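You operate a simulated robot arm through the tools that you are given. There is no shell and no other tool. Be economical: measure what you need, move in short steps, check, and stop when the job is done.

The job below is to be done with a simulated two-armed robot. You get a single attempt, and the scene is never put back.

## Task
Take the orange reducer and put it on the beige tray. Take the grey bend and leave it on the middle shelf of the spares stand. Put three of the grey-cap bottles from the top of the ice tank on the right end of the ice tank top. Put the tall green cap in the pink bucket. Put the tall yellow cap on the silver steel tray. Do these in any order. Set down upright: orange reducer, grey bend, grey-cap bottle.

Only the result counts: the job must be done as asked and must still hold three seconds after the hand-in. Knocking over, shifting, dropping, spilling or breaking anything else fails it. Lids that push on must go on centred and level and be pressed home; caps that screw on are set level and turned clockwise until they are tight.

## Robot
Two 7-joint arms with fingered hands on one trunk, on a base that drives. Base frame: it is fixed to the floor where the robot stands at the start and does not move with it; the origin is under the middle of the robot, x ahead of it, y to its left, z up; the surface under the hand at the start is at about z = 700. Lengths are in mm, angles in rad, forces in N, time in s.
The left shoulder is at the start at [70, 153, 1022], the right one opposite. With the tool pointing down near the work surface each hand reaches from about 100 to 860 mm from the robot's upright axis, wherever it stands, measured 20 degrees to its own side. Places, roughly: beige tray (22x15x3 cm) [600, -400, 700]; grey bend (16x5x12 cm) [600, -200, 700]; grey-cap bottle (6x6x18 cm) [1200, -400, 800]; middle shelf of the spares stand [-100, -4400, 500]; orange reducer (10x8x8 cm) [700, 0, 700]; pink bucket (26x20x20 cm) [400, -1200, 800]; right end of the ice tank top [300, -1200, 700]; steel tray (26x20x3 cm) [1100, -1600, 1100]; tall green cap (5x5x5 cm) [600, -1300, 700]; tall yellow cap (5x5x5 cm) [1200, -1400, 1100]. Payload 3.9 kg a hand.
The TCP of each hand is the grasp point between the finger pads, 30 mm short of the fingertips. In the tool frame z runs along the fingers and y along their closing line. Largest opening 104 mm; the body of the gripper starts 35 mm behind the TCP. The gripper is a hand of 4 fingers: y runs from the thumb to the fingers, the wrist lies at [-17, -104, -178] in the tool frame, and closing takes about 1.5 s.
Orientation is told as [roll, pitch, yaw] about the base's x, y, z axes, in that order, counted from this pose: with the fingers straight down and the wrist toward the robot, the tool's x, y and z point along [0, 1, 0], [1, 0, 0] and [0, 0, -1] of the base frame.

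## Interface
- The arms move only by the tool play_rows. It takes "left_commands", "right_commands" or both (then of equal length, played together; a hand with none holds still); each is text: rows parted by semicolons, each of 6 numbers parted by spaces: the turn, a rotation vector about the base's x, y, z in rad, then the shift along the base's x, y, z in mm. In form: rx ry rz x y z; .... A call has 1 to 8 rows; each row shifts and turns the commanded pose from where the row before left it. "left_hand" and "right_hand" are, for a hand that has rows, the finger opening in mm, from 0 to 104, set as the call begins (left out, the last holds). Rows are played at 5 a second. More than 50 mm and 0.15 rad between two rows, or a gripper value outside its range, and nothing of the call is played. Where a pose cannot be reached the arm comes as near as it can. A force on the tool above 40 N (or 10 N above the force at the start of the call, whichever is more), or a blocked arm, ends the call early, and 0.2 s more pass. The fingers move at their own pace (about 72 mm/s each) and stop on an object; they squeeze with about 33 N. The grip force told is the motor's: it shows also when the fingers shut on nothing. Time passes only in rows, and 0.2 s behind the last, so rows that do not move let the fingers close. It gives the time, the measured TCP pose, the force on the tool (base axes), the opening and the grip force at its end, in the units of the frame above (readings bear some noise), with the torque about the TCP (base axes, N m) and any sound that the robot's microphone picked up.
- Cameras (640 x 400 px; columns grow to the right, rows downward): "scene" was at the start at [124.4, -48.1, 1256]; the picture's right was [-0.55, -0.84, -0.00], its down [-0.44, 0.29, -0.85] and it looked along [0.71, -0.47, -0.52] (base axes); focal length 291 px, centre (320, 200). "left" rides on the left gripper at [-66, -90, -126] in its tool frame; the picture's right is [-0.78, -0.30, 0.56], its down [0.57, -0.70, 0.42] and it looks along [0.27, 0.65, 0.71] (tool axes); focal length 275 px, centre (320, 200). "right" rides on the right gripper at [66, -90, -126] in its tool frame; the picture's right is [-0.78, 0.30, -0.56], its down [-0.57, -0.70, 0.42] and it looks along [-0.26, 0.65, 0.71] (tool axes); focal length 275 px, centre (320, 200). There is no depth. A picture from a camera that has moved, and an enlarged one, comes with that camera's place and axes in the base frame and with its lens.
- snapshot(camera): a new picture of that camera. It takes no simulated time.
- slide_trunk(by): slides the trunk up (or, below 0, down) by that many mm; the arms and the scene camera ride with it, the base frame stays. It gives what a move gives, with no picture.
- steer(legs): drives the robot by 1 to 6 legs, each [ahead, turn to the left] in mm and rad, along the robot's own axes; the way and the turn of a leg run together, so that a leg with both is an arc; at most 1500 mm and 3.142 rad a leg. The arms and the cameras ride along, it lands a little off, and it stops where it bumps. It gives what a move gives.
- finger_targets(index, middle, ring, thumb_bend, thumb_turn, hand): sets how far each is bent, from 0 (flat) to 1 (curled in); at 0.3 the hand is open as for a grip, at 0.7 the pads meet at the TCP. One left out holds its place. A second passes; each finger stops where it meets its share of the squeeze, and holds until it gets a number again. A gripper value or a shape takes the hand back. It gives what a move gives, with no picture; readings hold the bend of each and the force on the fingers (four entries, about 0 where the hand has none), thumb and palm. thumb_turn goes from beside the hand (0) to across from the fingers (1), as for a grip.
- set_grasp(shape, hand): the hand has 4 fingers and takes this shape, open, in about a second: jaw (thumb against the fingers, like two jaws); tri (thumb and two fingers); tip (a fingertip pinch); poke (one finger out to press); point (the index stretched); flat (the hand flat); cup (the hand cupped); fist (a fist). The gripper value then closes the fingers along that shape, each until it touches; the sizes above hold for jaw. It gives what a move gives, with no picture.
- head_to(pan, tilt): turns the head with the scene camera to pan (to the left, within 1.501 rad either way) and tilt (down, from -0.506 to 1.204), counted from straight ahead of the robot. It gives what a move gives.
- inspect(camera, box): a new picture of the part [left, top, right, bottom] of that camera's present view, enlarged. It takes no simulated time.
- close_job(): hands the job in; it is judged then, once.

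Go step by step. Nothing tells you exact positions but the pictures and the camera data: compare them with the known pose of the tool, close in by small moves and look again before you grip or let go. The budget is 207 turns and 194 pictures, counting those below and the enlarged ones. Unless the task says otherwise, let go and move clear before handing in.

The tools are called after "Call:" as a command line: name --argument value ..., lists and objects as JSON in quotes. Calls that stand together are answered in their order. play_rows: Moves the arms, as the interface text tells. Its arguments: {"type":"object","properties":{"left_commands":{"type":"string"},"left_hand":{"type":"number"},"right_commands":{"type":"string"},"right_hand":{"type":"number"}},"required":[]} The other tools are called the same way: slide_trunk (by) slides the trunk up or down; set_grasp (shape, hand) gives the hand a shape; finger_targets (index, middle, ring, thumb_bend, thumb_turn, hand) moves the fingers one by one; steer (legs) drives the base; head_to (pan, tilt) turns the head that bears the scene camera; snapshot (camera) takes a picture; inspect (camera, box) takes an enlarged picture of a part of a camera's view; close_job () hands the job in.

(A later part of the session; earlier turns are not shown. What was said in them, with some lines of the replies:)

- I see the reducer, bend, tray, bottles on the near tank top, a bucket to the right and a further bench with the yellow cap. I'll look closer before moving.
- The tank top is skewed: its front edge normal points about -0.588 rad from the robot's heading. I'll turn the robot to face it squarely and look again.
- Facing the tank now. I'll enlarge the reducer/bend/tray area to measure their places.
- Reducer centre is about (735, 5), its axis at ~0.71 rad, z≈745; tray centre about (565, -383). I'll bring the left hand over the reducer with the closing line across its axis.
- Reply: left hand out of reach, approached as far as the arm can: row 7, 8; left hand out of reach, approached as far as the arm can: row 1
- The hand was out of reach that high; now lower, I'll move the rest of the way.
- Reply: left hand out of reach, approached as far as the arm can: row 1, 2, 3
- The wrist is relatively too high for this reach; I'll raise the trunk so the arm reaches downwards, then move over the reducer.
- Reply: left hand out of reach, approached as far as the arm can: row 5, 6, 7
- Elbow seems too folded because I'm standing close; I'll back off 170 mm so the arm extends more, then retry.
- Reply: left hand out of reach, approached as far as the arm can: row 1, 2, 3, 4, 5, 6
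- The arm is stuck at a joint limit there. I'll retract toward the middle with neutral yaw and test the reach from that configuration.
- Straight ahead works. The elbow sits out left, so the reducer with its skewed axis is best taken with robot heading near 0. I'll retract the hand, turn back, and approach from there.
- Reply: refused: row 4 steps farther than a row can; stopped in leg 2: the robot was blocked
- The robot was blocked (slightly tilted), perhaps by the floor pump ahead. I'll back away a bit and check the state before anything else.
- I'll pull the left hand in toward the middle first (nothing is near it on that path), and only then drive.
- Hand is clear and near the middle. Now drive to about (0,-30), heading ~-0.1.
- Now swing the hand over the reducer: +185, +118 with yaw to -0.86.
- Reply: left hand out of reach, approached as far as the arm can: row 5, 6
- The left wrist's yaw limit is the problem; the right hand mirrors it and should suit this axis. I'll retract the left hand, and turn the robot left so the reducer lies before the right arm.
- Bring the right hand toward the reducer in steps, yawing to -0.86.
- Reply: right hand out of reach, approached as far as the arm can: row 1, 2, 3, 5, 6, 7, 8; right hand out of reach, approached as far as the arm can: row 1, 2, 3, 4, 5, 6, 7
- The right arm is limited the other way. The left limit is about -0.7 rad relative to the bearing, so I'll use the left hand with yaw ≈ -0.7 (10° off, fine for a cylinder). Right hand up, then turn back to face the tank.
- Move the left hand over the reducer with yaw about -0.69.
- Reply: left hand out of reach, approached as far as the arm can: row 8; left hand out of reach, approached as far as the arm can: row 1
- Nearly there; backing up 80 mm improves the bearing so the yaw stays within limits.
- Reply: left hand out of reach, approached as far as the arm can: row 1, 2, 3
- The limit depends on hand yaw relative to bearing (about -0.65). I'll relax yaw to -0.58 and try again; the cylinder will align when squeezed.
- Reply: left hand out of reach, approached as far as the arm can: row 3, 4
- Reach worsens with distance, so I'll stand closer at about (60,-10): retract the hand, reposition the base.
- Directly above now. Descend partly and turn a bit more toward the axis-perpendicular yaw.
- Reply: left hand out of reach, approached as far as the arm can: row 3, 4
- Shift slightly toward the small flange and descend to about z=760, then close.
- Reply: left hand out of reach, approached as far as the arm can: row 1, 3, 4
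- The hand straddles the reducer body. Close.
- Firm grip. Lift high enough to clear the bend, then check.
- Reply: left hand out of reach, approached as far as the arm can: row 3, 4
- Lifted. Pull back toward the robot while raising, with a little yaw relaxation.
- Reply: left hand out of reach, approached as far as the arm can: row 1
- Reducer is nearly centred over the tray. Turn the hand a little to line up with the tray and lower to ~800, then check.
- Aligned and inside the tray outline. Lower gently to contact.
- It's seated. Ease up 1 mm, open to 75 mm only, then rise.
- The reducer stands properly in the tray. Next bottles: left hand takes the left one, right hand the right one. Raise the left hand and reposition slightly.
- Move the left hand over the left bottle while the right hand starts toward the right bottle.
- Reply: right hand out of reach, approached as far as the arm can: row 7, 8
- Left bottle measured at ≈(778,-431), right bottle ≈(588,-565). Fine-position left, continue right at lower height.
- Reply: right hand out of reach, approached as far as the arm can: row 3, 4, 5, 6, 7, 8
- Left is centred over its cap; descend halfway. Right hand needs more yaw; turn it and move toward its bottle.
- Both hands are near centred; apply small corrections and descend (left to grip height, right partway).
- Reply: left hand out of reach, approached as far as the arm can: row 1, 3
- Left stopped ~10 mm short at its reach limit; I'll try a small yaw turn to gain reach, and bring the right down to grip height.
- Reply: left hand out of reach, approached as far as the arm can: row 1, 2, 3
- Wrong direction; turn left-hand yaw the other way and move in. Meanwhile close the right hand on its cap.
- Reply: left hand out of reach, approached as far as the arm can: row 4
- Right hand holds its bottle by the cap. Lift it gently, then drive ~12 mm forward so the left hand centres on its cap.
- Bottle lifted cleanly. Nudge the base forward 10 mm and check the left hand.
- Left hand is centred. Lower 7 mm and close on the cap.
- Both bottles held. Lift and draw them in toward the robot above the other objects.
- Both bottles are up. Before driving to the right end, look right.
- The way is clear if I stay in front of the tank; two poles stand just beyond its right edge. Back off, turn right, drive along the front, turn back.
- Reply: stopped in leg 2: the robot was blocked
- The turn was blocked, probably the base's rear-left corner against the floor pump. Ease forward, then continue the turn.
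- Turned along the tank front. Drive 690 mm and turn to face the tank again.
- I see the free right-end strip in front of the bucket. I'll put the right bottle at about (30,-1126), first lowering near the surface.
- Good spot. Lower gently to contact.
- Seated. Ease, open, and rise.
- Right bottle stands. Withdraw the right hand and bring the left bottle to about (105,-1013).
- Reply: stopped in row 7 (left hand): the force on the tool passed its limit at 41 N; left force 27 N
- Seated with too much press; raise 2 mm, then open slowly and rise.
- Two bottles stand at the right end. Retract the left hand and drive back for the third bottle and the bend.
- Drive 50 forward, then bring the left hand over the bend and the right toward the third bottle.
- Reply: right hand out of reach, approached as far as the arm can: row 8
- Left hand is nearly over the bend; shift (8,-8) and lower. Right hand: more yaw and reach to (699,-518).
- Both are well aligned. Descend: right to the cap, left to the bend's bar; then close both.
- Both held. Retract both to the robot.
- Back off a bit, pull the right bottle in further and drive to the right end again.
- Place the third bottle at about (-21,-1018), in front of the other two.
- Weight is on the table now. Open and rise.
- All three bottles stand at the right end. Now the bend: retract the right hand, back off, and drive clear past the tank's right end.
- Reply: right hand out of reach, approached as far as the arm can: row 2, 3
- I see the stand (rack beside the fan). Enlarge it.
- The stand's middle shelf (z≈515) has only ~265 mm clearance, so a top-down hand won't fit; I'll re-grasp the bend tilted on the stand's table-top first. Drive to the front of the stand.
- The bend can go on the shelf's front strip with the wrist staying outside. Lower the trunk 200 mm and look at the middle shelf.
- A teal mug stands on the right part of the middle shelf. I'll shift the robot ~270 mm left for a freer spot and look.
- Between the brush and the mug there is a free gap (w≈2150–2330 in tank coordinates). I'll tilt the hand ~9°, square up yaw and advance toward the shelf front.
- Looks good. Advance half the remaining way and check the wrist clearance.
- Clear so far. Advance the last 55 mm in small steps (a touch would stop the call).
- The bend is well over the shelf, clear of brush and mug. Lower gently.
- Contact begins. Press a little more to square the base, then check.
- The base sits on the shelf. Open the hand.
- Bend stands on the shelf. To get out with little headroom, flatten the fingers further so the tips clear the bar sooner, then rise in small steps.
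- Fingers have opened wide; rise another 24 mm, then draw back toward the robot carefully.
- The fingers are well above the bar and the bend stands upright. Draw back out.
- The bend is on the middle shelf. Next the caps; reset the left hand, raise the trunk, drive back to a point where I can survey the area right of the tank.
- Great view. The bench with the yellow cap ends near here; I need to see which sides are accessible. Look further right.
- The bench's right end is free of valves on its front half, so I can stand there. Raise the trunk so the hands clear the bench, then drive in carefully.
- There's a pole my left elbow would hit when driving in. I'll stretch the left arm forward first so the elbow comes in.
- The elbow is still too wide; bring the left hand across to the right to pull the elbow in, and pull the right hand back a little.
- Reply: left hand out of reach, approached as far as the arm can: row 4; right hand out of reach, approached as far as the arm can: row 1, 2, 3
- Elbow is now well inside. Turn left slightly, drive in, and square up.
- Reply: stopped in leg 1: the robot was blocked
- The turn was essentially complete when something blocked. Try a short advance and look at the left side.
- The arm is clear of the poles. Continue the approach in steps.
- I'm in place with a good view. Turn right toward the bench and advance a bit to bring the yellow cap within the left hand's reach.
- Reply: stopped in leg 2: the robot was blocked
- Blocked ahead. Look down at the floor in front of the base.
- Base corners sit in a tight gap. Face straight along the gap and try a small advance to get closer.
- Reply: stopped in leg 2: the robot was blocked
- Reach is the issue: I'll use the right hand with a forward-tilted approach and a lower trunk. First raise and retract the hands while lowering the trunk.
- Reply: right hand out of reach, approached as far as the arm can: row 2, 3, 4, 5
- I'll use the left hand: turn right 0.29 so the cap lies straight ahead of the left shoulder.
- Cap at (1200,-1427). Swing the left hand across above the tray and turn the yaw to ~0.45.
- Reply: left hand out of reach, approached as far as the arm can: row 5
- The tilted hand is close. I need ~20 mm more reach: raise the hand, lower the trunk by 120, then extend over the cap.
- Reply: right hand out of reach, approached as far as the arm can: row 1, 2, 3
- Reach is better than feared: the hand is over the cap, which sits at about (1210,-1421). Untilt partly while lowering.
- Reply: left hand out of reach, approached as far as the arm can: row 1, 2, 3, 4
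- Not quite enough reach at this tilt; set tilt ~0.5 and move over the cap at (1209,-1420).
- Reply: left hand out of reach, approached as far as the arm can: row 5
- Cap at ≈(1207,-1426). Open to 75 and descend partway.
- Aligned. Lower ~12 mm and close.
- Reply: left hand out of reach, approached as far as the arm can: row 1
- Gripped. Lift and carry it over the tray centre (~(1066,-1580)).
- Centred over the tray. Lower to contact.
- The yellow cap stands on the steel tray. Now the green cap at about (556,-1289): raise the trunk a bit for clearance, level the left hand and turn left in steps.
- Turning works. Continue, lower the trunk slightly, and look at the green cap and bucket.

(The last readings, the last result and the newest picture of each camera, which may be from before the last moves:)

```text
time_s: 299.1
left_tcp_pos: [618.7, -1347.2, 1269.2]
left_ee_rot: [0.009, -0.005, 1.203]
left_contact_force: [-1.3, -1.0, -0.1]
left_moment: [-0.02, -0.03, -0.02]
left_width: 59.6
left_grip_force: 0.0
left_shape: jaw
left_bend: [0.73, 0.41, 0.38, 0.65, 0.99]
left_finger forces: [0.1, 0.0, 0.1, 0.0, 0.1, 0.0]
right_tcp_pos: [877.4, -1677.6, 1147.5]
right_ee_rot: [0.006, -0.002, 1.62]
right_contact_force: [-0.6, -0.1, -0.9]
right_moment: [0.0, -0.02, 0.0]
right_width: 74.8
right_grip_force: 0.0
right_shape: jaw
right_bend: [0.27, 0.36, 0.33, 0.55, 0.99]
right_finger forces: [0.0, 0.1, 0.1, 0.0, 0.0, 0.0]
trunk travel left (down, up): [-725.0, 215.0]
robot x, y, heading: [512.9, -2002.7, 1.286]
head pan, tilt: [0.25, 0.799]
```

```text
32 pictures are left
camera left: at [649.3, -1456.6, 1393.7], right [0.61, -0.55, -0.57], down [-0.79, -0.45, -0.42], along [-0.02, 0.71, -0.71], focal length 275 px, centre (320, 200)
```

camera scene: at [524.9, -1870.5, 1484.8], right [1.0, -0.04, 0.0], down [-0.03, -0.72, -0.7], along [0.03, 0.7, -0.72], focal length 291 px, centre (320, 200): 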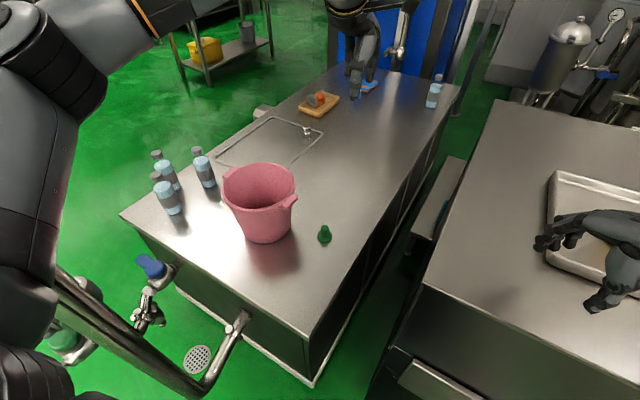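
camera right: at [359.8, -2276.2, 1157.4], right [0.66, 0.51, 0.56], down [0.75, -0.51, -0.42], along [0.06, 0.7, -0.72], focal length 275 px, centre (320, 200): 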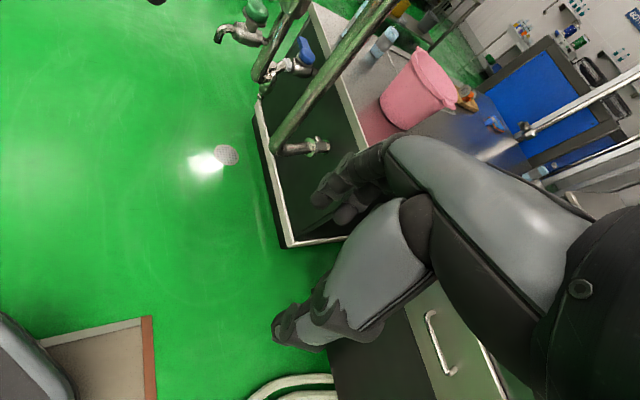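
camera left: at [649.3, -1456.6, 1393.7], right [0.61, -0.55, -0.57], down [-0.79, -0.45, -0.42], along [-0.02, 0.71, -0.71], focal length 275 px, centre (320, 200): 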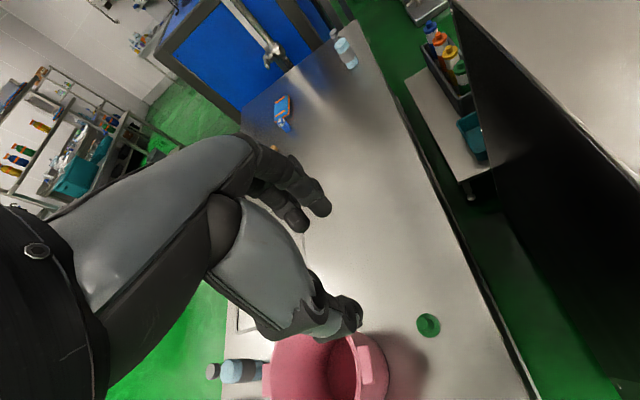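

Green cap ≈(560,-1291), bucket centre ≈(363,-1225). Lower the left hand above the cap.

Call:
play_rows --left_commands "0 0 0 -10 10 -45;0 0 0 -10 10 -45;0 0 0 -10 10 -45;0 0 0 -10 10 -45;0 0 0 -10 10 -45;0 0 0 -9 6 -45;0 0 0 0 0 -45;0 0 0 0 0 -45" --left_hand 75

Call:
play_rows --left_commands "0 0 0 0 0 -35;0 0 0 0 0 -35;0 0 0 0 0 0"

Call:
snapshot --camera "left"

Call:
snapshot --camera "scene"

```text
time_s: 300.9
left_tcp_pos: [560.6, -1291.0, 908.3]
left_ee_rot: [0.011, -0.005, 1.203]
left_contact_force: [-0.4, -0.4, 0.5]
left_moment: [-0.06, -0.02, 0.01]
left_width: 74.7
left_grip_force: 0.0
left_shape: jaw
left_bend: [0.27, 0.36, 0.33, 0.55, 0.99]
left_finger forces: [0.0, 0.1, 0.0, 0.0, 0.1, 0.0]
right_tcp_pos: [876.1, -1676.1, 1147.5]
right_ee_rot: [0.008, 0.0, 1.62]
right_contact_force: [0.7, -0.1, 0.2]
right_moment: [0.0, -0.04, 0.04]
right_width: 75.1
right_grip_force: 0.0
right_shape: jaw
right_bend: [0.27, 0.36, 0.33, 0.55, 0.99]
right_finger forces: [0.0, 0.0, 0.0, 0.1, 0.0, 0.1]
trunk travel left (down, up): [-725.0, 215.0]
robot x, y, heading: [505.9, -2000.9, 1.281]
head pan, tilt: [0.25, 0.799]
```

```text
time_s: 301.7
left_tcp_pos: [560.1, -1291.8, 838.8]
left_ee_rot: [0.008, -0.005, 1.205]
left_contact_force: [0.2, -0.6, 0.2]
left_moment: [0.0, -0.01, 0.0]
left_width: 74.7
left_grip_force: 0.1
left_shape: jaw
left_bend: [0.27, 0.36, 0.33, 0.55, 0.99]
left_finger forces: [0.0, 0.0, 0.1, 0.0, 0.0, 0.0]
right_tcp_pos: [876.0, -1676.6, 1148.1]
right_ee_rot: [0.005, -0.003, 1.62]
right_contact_force: [0.3, -1.1, 0.2]
right_moment: [0.03, 0.06, 0.02]
right_width: 75.1
right_grip_force: 0.0
right_shape: jaw
right_bend: [0.27, 0.36, 0.33, 0.55, 0.99]
right_finger forces: [0.0, 0.0, 0.0, 0.0, 0.0, 0.0]
trunk travel left (down, up): [-725.0, 215.0]
robot x, y, heading: [507.1, -2002.8, 1.286]
head pan, tilt: [0.25, 0.799]
```

```text
31 pictures are left
camera left: at [590.4, -1401.7, 963.3], right [0.61, -0.55, -0.57], down [-0.79, -0.45, -0.42], along [-0.02, 0.71, -0.71], focal length 275 px, centre (320, 200)
```

left: 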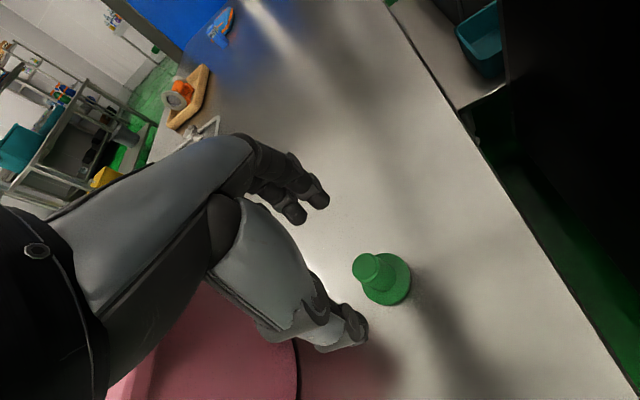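

```text
30 pictures are left
camera scene: at [524.3, -1871.2, 1484.8], right [1.0, -0.04, 0.0], down [-0.03, -0.72, -0.7], along [0.03, 0.7, -0.72], focal length 291 px, centre (320, 200)
```

scene: 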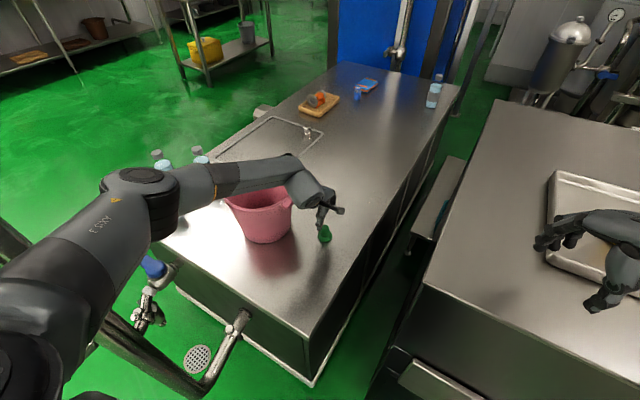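

Cap is at ≈(566,-1284). Shift and descend to grip height, then close.

Call:
play_rows --left_commands "0 0 0 5 7 -20;0 0 0 0 0 -25;0 0 0 0 0 -25;0 0 0 0 0 0"

Call:
snapshot --camera "left"

```text
time_s: 302.7
left_tcp_pos: [566.3, -1284.0, 766.5]
left_ee_rot: [0.01, -0.005, 1.205]
left_contact_force: [0.0, -0.7, -0.5]
left_moment: [0.0, -0.02, 0.01]
left_width: 74.6
left_grip_force: 0.1
left_shape: jaw
left_bend: [0.27, 0.36, 0.33, 0.55, 0.99]
left_finger forces: [0.0, 0.0, 0.0, 0.0, 0.0, 0.1]
right_tcp_pos: [876.4, -1676.4, 1147.2]
right_ee_rot: [0.007, -0.001, 1.618]
right_contact_force: [0.3, 0.2, 0.3]
right_moment: [0.02, 0.01, -0.01]
right_width: 74.9
right_grip_force: 0.1
right_shape: jaw
right_bend: [0.27, 0.36, 0.33, 0.55, 0.99]
right_finger forces: [0.1, 0.0, 0.0, 0.1, 0.0, 0.0]
trunk travel left (down, up): [-725.0, 215.0]
robot x, y, heading: [509.5, -1997.9, 1.282]
head pan, tilt: [0.25, 0.799]
```

```text
29 pictures are left
camera left: at [595.5, -1393.4, 892.6], right [0.61, -0.55, -0.57], down [-0.79, -0.45, -0.42], along [-0.02, 0.71, -0.71], focal length 275 px, centre (320, 200)
```

left: 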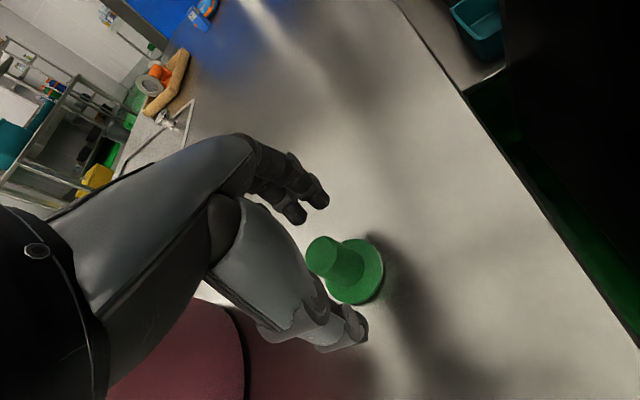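

Perfectly centred. Lower 26 mm and close.

Call:
play_rows --left_commands "0 0 0 0 0 -14;0 0 0 0 0 -12;0 0 0 0 0 0"

Call:
play_rows --left_commands "0 0 0 0 0 0;0 0 0 0 0 0;0 0 0 0 0 0;0 0 0 0 0 0;0 0 0 0 0 0;0 0 0 0 0 0;0 0 0 0 0 0;0 0 0 0 0 0" --left_hand 0

Call:
play_rows --left_commands "0 0 0 0 0 20;0 0 0 0 0 40;0 0 0 0 0 45;0 0 0 0 0 45;0 0 0 0 0 45;0 0 0 0 0 45;0 0 0 0 0 40;0 0 0 0 0 0"

Call:
snapshot --camera "left"

Call:
snapshot --camera "scene"

```text
time_s: 303.5
left_tcp_pos: [563.7, -1283.6, 743.4]
left_ee_rot: [0.01, -0.005, 1.206]
left_contact_force: [-0.1, 0.6, 0.2]
left_moment: [0.03, 0.0, 0.0]
left_width: 74.9
left_grip_force: 0.1
left_shape: jaw
left_bend: [0.27, 0.36, 0.33, 0.55, 0.99]
left_finger forces: [0.1, 0.1, 0.0, 0.1, 0.0, 0.0]
right_tcp_pos: [876.3, -1675.2, 1147.9]
right_ee_rot: [0.007, 0.002, 1.621]
right_contact_force: [0.2, -0.6, -0.9]
right_moment: [0.02, 0.06, 0.01]
right_width: 75.0
right_grip_force: 0.0
right_shape: jaw
right_bend: [0.27, 0.36, 0.33, 0.55, 0.99]
right_finger forces: [0.0, 0.0, 0.0, 0.1, 0.0, 0.1]
trunk travel left (down, up): [-725.0, 215.0]
robot x, y, heading: [507.2, -1999.4, 1.281]
head pan, tilt: [0.25, 0.799]
```

```text
time_s: 305.3
left_tcp_pos: [564.2, -1283.0, 743.9]
left_ee_rot: [0.011, -0.006, 1.205]
left_contact_force: [0.6, -0.8, 1.0]
left_moment: [-0.01, 0.0, -0.03]
left_width: 17.7
left_grip_force: 33.3
left_shape: jaw
left_bend: [0.73, 0.6, 0.67, 0.75, 1.0]
left_finger forces: [14.4, 12.6, 0.0, 0.1, 25.9, 0.0]
right_tcp_pos: [876.9, -1677.1, 1147.4]
right_ee_rot: [0.007, -0.001, 1.62]
right_contact_force: [-0.3, -0.6, -0.3]
right_moment: [-0.03, -0.04, 0.03]
right_width: 74.5
right_grip_force: 0.1
right_shape: jaw
right_bend: [0.27, 0.36, 0.33, 0.55, 0.99]
right_finger forces: [0.0, 0.1, 0.1, 0.0, 0.1, 0.0]
trunk travel left (down, up): [-725.0, 215.0]
robot x, y, heading: [510.7, -1999.4, 1.289]
head pan, tilt: [0.25, 0.799]
```

```text
time_s: 307.1
left_tcp_pos: [563.7, -1285.8, 1022.8]
left_ee_rot: [0.01, -0.004, 1.203]
left_contact_force: [-0.5, 0.0, -0.1]
left_moment: [0.01, 0.0, 0.01]
left_width: 17.5
left_grip_force: 33.0
left_shape: jaw
left_bend: [0.73, 0.6, 0.67, 0.75, 1.0]
left_finger forces: [14.9, 13.0, 0.1, 0.0, 25.7, 0.0]
right_tcp_pos: [876.0, -1676.0, 1147.9]
right_ee_rot: [0.006, 0.0, 1.619]
right_contact_force: [1.0, -0.6, -0.6]
right_moment: [0.03, 0.01, 0.03]
right_width: 75.1
right_grip_force: 0.0
right_shape: jaw
right_bend: [0.27, 0.36, 0.33, 0.55, 0.99]
right_finger forces: [0.0, 0.1, 0.0, 0.0, 0.0, 0.0]
trunk travel left (down, up): [-725.0, 215.0]
robot x, y, heading: [511.1, -1999.4, 1.286]
head pan, tilt: [0.25, 0.799]
```

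```text
28 pictures are left
camera left: at [594.4, -1394.3, 1148.4], right [0.61, -0.55, -0.57], down [-0.79, -0.45, -0.42], along [-0.02, 0.71, -0.71], focal length 275 px, centre (320, 200)
```

left: 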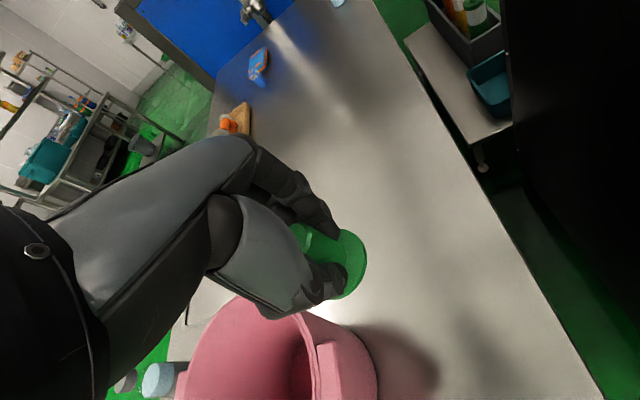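

```text
27 pictures are left
camera scene: at [524.9, -1869.7, 1484.6], right [1.0, -0.04, 0.0], down [-0.03, -0.72, -0.7], along [0.03, 0.7, -0.72], focal length 291 px, centre (320, 200)
```

scene: 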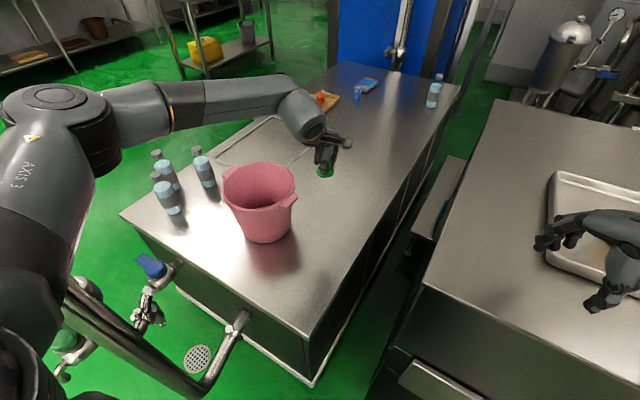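

Holding the green cap. A pole is close to the left elbow, so first raise the trunk while keeping the hand low, to straighten the arm.

Call:
slide_trunk --by 100

Call:
play_rows --left_commands "0 0 0 0 0 -30;0 0 0 0 0 -30;0 0 0 0 0 -30;0 0 0 0 0 0"

Call:
slide_trunk --by 100

Call:
play_rows --left_commands "0 0 0 0 0 -35;0 0 0 0 0 -35;0 0 0 0 0 -35;0 0 0 0 0 -35;0 0 0 0 0 0"

Call:
head_to --pan 0.4 --tilt 0.9

Call:
snapshot --camera "scene"

```text
time_s: 308.4
left_tcp_pos: [563.7, -1285.5, 1125.0]
left_ee_rot: [0.011, -0.003, 1.205]
left_contact_force: [-0.1, 0.5, -0.4]
left_moment: [-0.02, 0.01, -0.04]
left_width: 17.1
left_grip_force: 33.4
left_shape: jaw
left_bend: [0.73, 0.6, 0.67, 0.75, 1.0]
left_finger forces: [14.9, 13.0, 0.1, 0.1, 25.8, 0.0]
right_tcp_pos: [876.0, -1677.0, 1248.8]
right_ee_rot: [0.007, -0.001, 1.62]
right_contact_force: [0.6, -0.1, 0.2]
right_moment: [0.02, -0.01, -0.02]
right_width: 74.8
right_grip_force: 0.1
right_shape: jaw
right_bend: [0.27, 0.36, 0.33, 0.55, 0.99]
right_finger forces: [0.0, 0.0, 0.0, 0.0, 0.0, 0.1]
trunk travel left (down, up): [-825.0, 115.0]
robot x, y, heading: [509.6, -2003.9, 1.284]
head pan, tilt: [0.25, 0.799]
```

```text
time_s: 309.4
left_tcp_pos: [564.1, -1284.7, 1033.0]
left_ee_rot: [0.01, -0.004, 1.205]
left_contact_force: [-0.7, 0.2, -0.7]
left_moment: [0.03, 0.0, 0.0]
left_width: 17.1
left_grip_force: 32.8
left_shape: jaw
left_bend: [0.73, 0.6, 0.67, 0.75, 1.0]
left_finger forces: [14.9, 13.1, 0.0, 0.0, 25.6, 0.0]
right_tcp_pos: [877.0, -1677.3, 1248.2]
right_ee_rot: [0.008, -0.003, 1.62]
right_contact_force: [-0.2, 0.0, 0.4]
right_moment: [-0.01, -0.02, 0.03]
right_width: 74.7
right_grip_force: 0.2
right_shape: jaw
right_bend: [0.27, 0.36, 0.33, 0.55, 0.99]
right_finger forces: [0.1, 0.1, 0.0, 0.1, 0.0, 0.0]
trunk travel left (down, up): [-825.0, 115.0]
robot x, y, heading: [506.9, -2001.4, 1.281]
head pan, tilt: [0.25, 0.799]
```

```text
time_s: 310.7
left_tcp_pos: [563.9, -1284.4, 1131.0]
left_ee_rot: [0.011, -0.004, 1.204]
left_contact_force: [-0.4, -1.4, 0.1]
left_moment: [0.03, 0.01, -0.02]
left_width: 17.2
left_grip_force: 32.5
left_shape: jaw
left_bend: [0.73, 0.6, 0.67, 0.75, 1.0]
left_finger forces: [14.9, 13.2, 0.0, 0.0, 25.6, 0.1]
right_tcp_pos: [876.7, -1676.5, 1346.9]
right_ee_rot: [0.008, 0.0, 1.619]
right_contact_force: [0.6, 0.1, 0.5]
right_moment: [0.01, -0.04, 0.02]
right_width: 74.8
right_grip_force: 0.1
right_shape: jaw
right_bend: [0.27, 0.36, 0.33, 0.55, 0.99]
right_finger forces: [0.0, 0.0, 0.0, 0.0, 0.0, 0.0]
trunk travel left (down, up): [-925.0, 15.0]
robot x, y, heading: [505.5, -2003.4, 1.287]
head pan, tilt: [0.25, 0.799]
```

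```text
time_s: 311.9
left_tcp_pos: [565.2, -1282.8, 991.7]
left_ee_rot: [0.009, -0.002, 1.205]
left_contact_force: [-0.6, -0.1, -0.9]
left_moment: [-0.03, -0.02, 0.0]
left_width: 17.3
left_grip_force: 33.1
left_shape: jaw
left_bend: [0.73, 0.6, 0.67, 0.75, 1.0]
left_finger forces: [15.3, 13.2, 0.1, 0.0, 25.6, 0.0]
right_tcp_pos: [876.7, -1676.6, 1347.1]
right_ee_rot: [0.007, 0.0, 1.62]
right_contact_force: [0.8, 0.3, -0.3]
right_moment: [0.02, 0.05, -0.02]
right_width: 74.8
right_grip_force: 0.1
right_shape: jaw
right_bend: [0.27, 0.36, 0.33, 0.55, 0.99]
right_finger forces: [0.0, 0.0, 0.0, 0.1, 0.1, 0.1]
trunk travel left (down, up): [-925.0, 15.0]
robot x, y, heading: [508.5, -2003.5, 1.285]
head pan, tilt: [0.25, 0.799]
```

```text
time_s: 312.6
left_tcp_pos: [564.7, -1283.5, 992.2]
left_ee_rot: [0.011, -0.004, 1.204]
left_contact_force: [-1.1, 0.2, -0.5]
left_moment: [-0.02, 0.02, 0.01]
left_width: 17.3
left_grip_force: 33.3
left_shape: jaw
left_bend: [0.73, 0.6, 0.67, 0.75, 1.0]
left_finger forces: [15.2, 13.3, 0.0, 0.0, 25.5, 0.1]
right_tcp_pos: [875.9, -1676.9, 1347.3]
right_ee_rot: [0.006, -0.003, 1.62]
right_contact_force: [0.1, -0.7, -0.6]
right_moment: [-0.02, -0.01, 0.02]
right_width: 75.0
right_grip_force: 0.0
right_shape: jaw
right_bend: [0.27, 0.36, 0.33, 0.55, 0.99]
right_finger forces: [0.0, 0.0, 0.0, 0.0, 0.1, 0.0]
trunk travel left (down, up): [-925.0, 15.0]
robot x, y, heading: [510.2, -2002.6, 1.288]
head pan, tilt: [0.4, 0.901]
```

```text
26 pictures are left
camera scene: at [513.1, -1875.9, 1676.8], right [0.99, 0.11, 0.0], down [0.09, -0.78, -0.62], along [-0.07, 0.62, -0.78], focal length 291 px, centre (320, 200)
```

scene: 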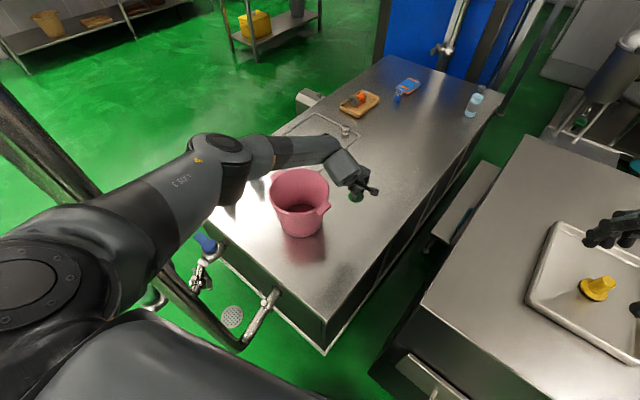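

The elbow is now well in; there is room beside the pole. Move the cap over the bucket's near-right interior in small steps.

Call:
play_rows --left_commands "0 0 0 -27 5 0;0 0 0 -27 5 0;0 0 0 -27 5 0;0 0 0 -27 5 0;0 0 0 0 0 0"

Call:
snapshot --camera "scene"

Call:
snapshot --camera "left"

```text
time_s: 313.8
left_tcp_pos: [455.5, -1266.0, 992.4]
left_ee_rot: [0.011, -0.005, 1.205]
left_contact_force: [-0.1, 0.6, 0.3]
left_moment: [-0.03, -0.01, -0.01]
left_width: 17.1
left_grip_force: 33.6
left_shape: jaw
left_bend: [0.73, 0.6, 0.67, 0.75, 1.0]
left_finger forces: [15.3, 13.5, 0.0, 0.1, 25.7, 0.0]
right_tcp_pos: [876.2, -1675.9, 1347.3]
right_ee_rot: [0.007, -0.001, 1.62]
right_contact_force: [0.5, -1.2, 0.7]
right_moment: [0.0, -0.02, -0.02]
right_width: 74.8
right_grip_force: 0.0
right_shape: jaw
right_bend: [0.27, 0.36, 0.33, 0.55, 0.99]
right_finger forces: [0.1, 0.0, 0.0, 0.0, 0.0, 0.0]
trunk travel left (down, up): [-925.0, 15.0]
robot x, y, heading: [509.0, -1996.9, 1.283]
head pan, tilt: [0.4, 0.901]
```

```text
25 pictures are left
camera scene: at [513.0, -1875.7, 1676.8], right [0.99, 0.11, 0.0], down [0.09, -0.78, -0.62], along [-0.07, 0.62, -0.78], focal length 291 px, centre (320, 200)
```

scene: 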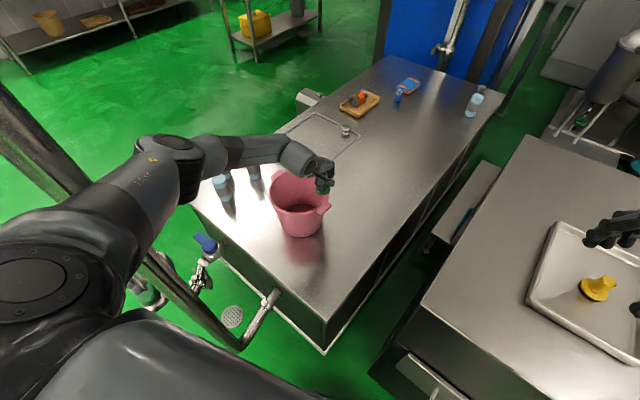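

```text
24 pictures are left
camera left: at [486.2, -1374.4, 1116.7], right [0.61, -0.55, -0.57], down [-0.79, -0.45, -0.42], along [-0.02, 0.71, -0.71], focal length 275 px, centre (320, 200)
```

left: 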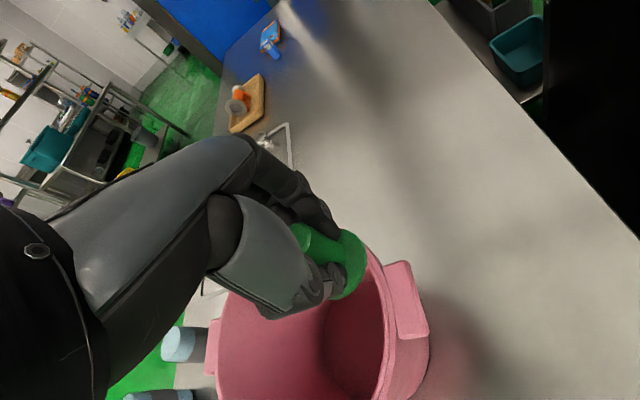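

The bucket centre is ~70 mm further. Move 60 mm more, then check.

Call:
play_rows --left_commands "0 0 0 -20 6 0;0 0 0 -20 6 0;0 0 0 -22 7 0;0 0 0 0 0 0"

Call:
snapshot --camera "left"

Call:
inspect --camera "scene" --box '[200, 100, 400, 260]'

```text
time_s: 314.8
left_tcp_pos: [446.6, -1261.7, 992.6]
left_ee_rot: [0.01, -0.004, 1.204]
left_contact_force: [0.4, 0.7, -0.6]
left_moment: [-0.01, 0.0, 0.02]
left_width: 17.4
left_grip_force: 33.1
left_shape: jaw
left_bend: [0.73, 0.6, 0.67, 0.75, 1.0]
left_finger forces: [15.4, 13.5, 0.1, 0.1, 25.7, 0.1]
left hand out of reach, approached as far as the arm can: row 1, 2, 3
right_tcp_pos: [877.2, -1676.8, 1348.0]
right_ee_rot: [0.006, 0.001, 1.62]
right_contact_force: [0.1, 0.3, -0.2]
right_moment: [-0.01, 0.01, -0.01]
right_width: 74.8
right_grip_force: 0.2
right_shape: jaw
right_bend: [0.27, 0.36, 0.33, 0.55, 0.99]
right_finger forces: [0.1, 0.0, 0.0, 0.1, 0.1, 0.0]
trunk travel left (down, up): [-925.0, 15.0]
robot x, y, heading: [504.6, -1996.6, 1.281]
head pan, tilt: [0.4, 0.901]
```

```text
23 pictures are left
camera left: at [476.6, -1371.2, 1116.7], right [0.61, -0.55, -0.57], down [-0.79, -0.45, -0.42], along [-0.02, 0.71, -0.71], focal length 275 px, centre (320, 200)
```

left: 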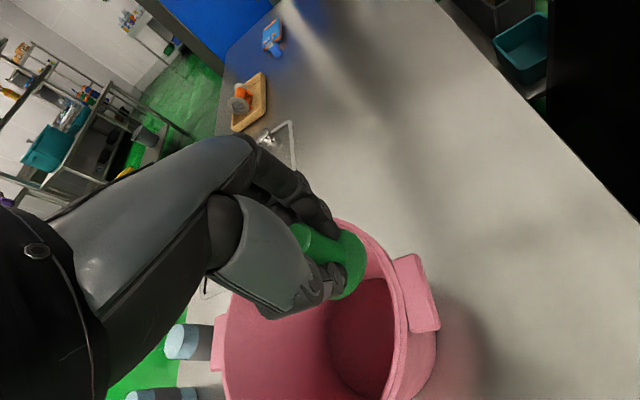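

```text
2.50 times, centred on (300, 180) of scene
camera zoom: at [512.8, -1875.8, 1676.8], right [0.99, 0.11, 0.0], down [0.09, -0.78, -0.62], along [-0.07, 0.62, -0.78], focal length 727 px, centre (370, 250)
```

zoom: 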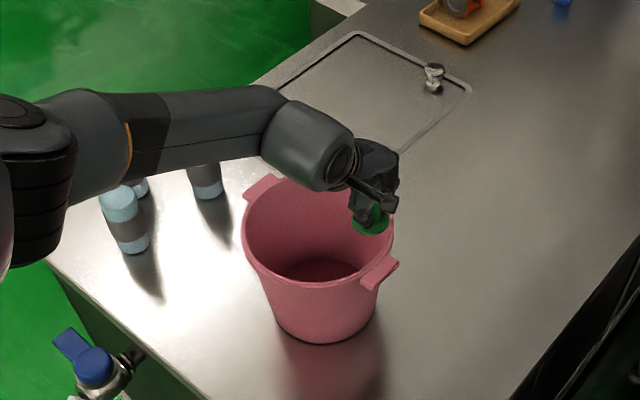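

Reach limit again from yaw; increase the yaw and continue.

Call:
play_rows --left_commands "0 0 0.08 0 0 0;0 0 0.08 -10 3 0;0 0 0.08 -15 4 0;0 0 0.05 -15 4 0;0 0 0 -12 3 0;0 0 0 0 0 0"

Call:
snapshot --camera "left"

Call:
inspect --camera "scene" --box '[200, 100, 400, 260]'

```text
time_s: 316.2
left_tcp_pos: [393.2, -1246.7, 992.7]
left_ee_rot: [0.011, -0.003, 1.495]
left_contact_force: [0.1, 0.0, -0.7]
left_moment: [-0.02, 0.0, 0.03]
left_width: 17.4
left_grip_force: 33.0
left_shape: jaw
left_bend: [0.73, 0.6, 0.67, 0.75, 1.0]
left_finger forces: [15.2, 13.7, 0.1, 0.1, 25.6, 0.1]
right_tcp_pos: [876.7, -1676.0, 1347.4]
right_ee_rot: [0.006, 0.0, 1.62]
right_contact_force: [-0.3, 0.5, 0.6]
right_moment: [0.01, 0.01, -0.03]
right_width: 74.9
right_grip_force: 0.0
right_shape: jaw
right_bend: [0.27, 0.36, 0.33, 0.55, 0.99]
right_finger forces: [0.0, 0.0, 0.1, 0.0, 0.0, 0.0]
trunk travel left (down, up): [-925.0, 15.0]
robot x, y, heading: [508.5, -1998.4, 1.286]
head pan, tilt: [0.4, 0.901]
```

```text
21 pictures are left
camera left: at [453.6, -1342.9, 1116.9], right [0.75, -0.35, -0.57], down [-0.63, -0.65, -0.42], along [-0.22, 0.67, -0.71], focal length 275 px, centre (320, 200)
```

left: 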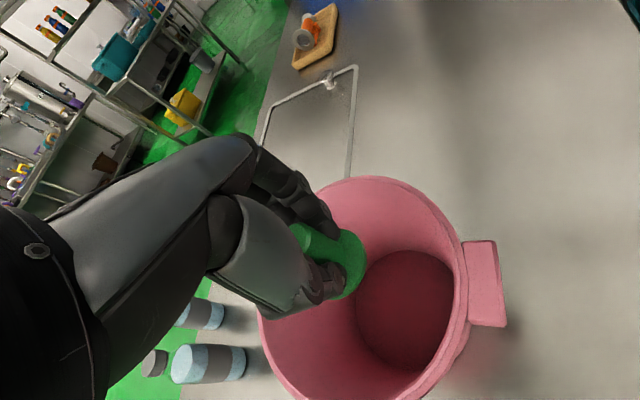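

```text
2.50 times, centred on (300, 180) of scene
camera zoom: at [513.0, -1875.7, 1676.8], right [0.99, 0.11, 0.0], down [0.09, -0.78, -0.62], along [-0.07, 0.62, -0.78], focal length 727 px, centre (370, 250)
```

zoom: 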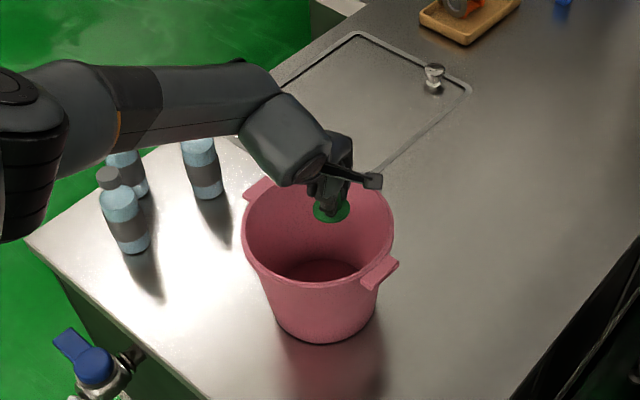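

The cap is right over the bucket's centre. Lower into it and release.

Call:
play_rows --left_commands "0 0 0 0 0 -25;0 0 0 0 0 -25;0 0 0 0 0 -25;0 0 0 0 0 -20;0 0 0 0 0 0"

Call:
inspect --camera "scene" --box '[200, 100, 400, 260]'

```text
time_s: 317.4
left_tcp_pos: [395.4, -1262.0, 908.3]
left_ee_rot: [0.01, -0.002, 1.494]
left_contact_force: [-0.3, 0.1, -1.0]
left_moment: [0.01, -0.01, -0.05]
left_width: 17.1
left_grip_force: 33.0
left_shape: jaw
left_bend: [0.73, 0.6, 0.67, 0.75, 1.0]
left_finger forces: [15.3, 13.6, 0.0, 0.1, 25.6, 0.0]
left hand out of reach, approached as far as the arm can: row 3, 4
right_tcp_pos: [876.2, -1676.6, 1347.6]
right_ee_rot: [0.008, -0.002, 1.621]
right_contact_force: [0.1, 0.3, -0.1]
right_moment: [0.01, -0.03, -0.01]
right_width: 74.9
right_grip_force: 0.1
right_shape: jaw
right_bend: [0.27, 0.36, 0.33, 0.55, 0.99]
right_finger forces: [0.0, 0.0, 0.1, 0.0, 0.0, 0.0]
trunk travel left (down, up): [-925.0, 15.0]
robot x, y, heading: [509.5, -1998.5, 1.286]
head pan, tilt: [0.4, 0.901]
```

```text
2.50 times, centred on (300, 180) of scene
camera zoom: at [513.0, -1875.4, 1676.8], right [0.99, 0.11, 0.0], down [0.09, -0.78, -0.62], along [-0.07, 0.62, -0.78], focal length 727 px, centre (370, 250)
```

zoom: 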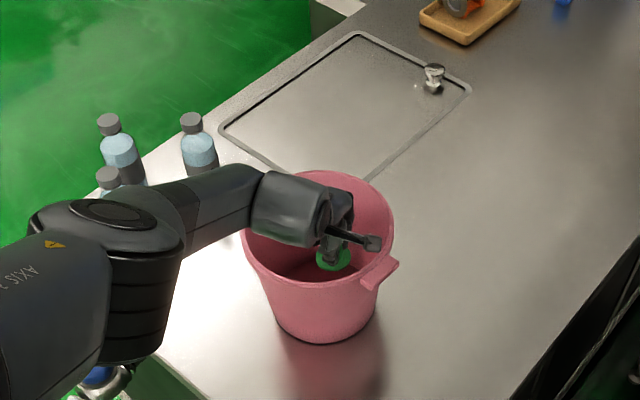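

Cap is inside the rim. Open the fingers.

Call:
play_rows --left_commands "0 0 0 0 0 0;0 0 0 0 0 0;0 0 0 0 0 0;0 0 0 0 0 0;0 0 0 0 0 0" --left_hand 60

Call:
play_rows --left_commands "0 0 0 0 8 25;0 0 0 0 5 30;0 0 0 0 0 35;0 0 0 0 0 40;0 0 0 20 0 40;0 0 -0.05 30 0 20;0 0 -0.05 30 0 0;0 0 0 0 0 0"

Call:
snapshot --camera "left"

Call:
inspect --camera "scene" --box '[180, 80, 400, 260]'

```text
time_s: 318.6
left_tcp_pos: [394.4, -1261.6, 908.8]
left_ee_rot: [0.011, -0.004, 1.493]
left_contact_force: [0.0, 0.8, 0.8]
left_moment: [0.02, 0.01, 0.0]
left_width: 59.5
left_grip_force: 0.1
left_shape: jaw
left_bend: [0.73, 0.41, 0.38, 0.65, 0.99]
left_finger forces: [0.0, 0.0, 0.0, 0.0, 0.1, 0.0]
right_tcp_pos: [876.5, -1677.7, 1347.6]
right_ee_rot: [0.006, 0.0, 1.618]
right_contact_force: [-0.1, -0.2, -0.3]
right_moment: [0.01, -0.01, 0.0]
right_width: 74.8
right_grip_force: 0.0
right_shape: jaw
right_bend: [0.27, 0.36, 0.33, 0.55, 0.99]
right_finger forces: [0.0, 0.1, 0.0, 0.0, 0.0, 0.0]
trunk travel left (down, up): [-925.0, 15.0]
robot x, y, heading: [510.1, -1997.3, 1.284]
head pan, tilt: [0.4, 0.901]
```

```text
time_s: 320.4
left_tcp_pos: [478.8, -1248.7, 1098.9]
left_ee_rot: [0.013, -0.003, 1.393]
left_contact_force: [0.1, 0.1, 0.4]
left_moment: [0.0, -0.04, -0.02]
left_width: 59.8
left_grip_force: 0.1
left_shape: jaw
left_bend: [0.73, 0.41, 0.38, 0.65, 0.99]
left_finger forces: [0.0, 0.0, 0.0, 0.0, 0.1, 0.1]
right_tcp_pos: [878.3, -1675.8, 1347.2]
right_ee_rot: [0.008, 0.001, 1.617]
right_contact_force: [0.2, 0.3, 0.5]
right_moment: [0.0, -0.01, -0.02]
right_width: 74.9
right_grip_force: 0.0
right_shape: jaw
right_bend: [0.27, 0.36, 0.33, 0.55, 0.99]
right_finger forces: [0.1, 0.0, 0.0, 0.0, 0.0, 0.0]
trunk travel left (down, up): [-925.0, 15.0]
robot x, y, heading: [508.2, -2001.8, 1.286]
head pan, tilt: [0.4, 0.901]
```

```text
18 pictures are left
camera left: at [528.8, -1350.5, 1222.8], right [0.7, -0.43, -0.57], down [-0.69, -0.59, -0.42], along [-0.15, 0.69, -0.71], focal length 275 px, centre (320, 200)
```

left: 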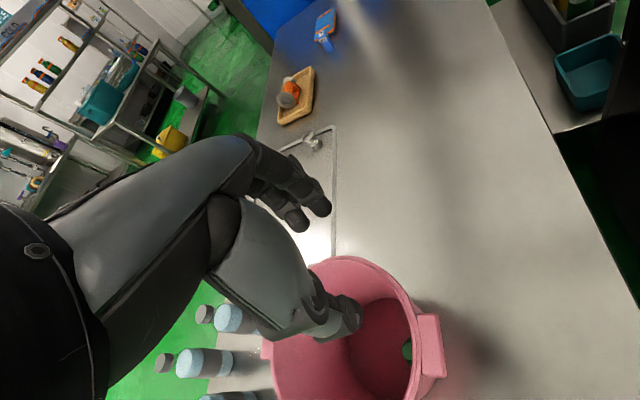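

```text
2.22 times, centred on (290, 170) of scene
camera zoom: at [515.0, -1874.8, 1676.7], right [0.99, 0.11, 0.0], down [0.09, -0.78, -0.62], along [-0.07, 0.62, -0.78], focal length 646 px, centre (387, 267)
```

zoom: 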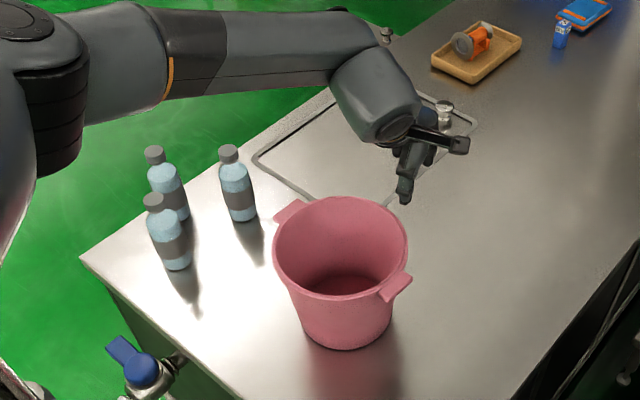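

The green cap is in the bucket, three bottles stand at the right end, and the reducer is in the beige tray; the yellow cap and the bend were seen in place earlier. Hands are clear, so I hand in.

Call:
close_job

```text
The job is handed in.
```

I handed the job in with all five parts placed; I don't have the verdict.

- **Orange reducer:** upright in the beige tray.
- **Grey bend:** upright on the middle shelf of the spares stand, between the brush and the teal mug.
- **Grey-cap bottles:** three stand upright at the right end of the ice tank top.
- **Tall green cap:** in the pink bucket. I let it drop about 16 cm into the bucket, and the last picture shows it there.
- **Tall yellow cap:** standing on the silver steel tray.

The base was blocked several times while driving, apparently by floor items such as the pump. I saw nothing move in the pictures, but I could not see the floor next to the base to rule it out.
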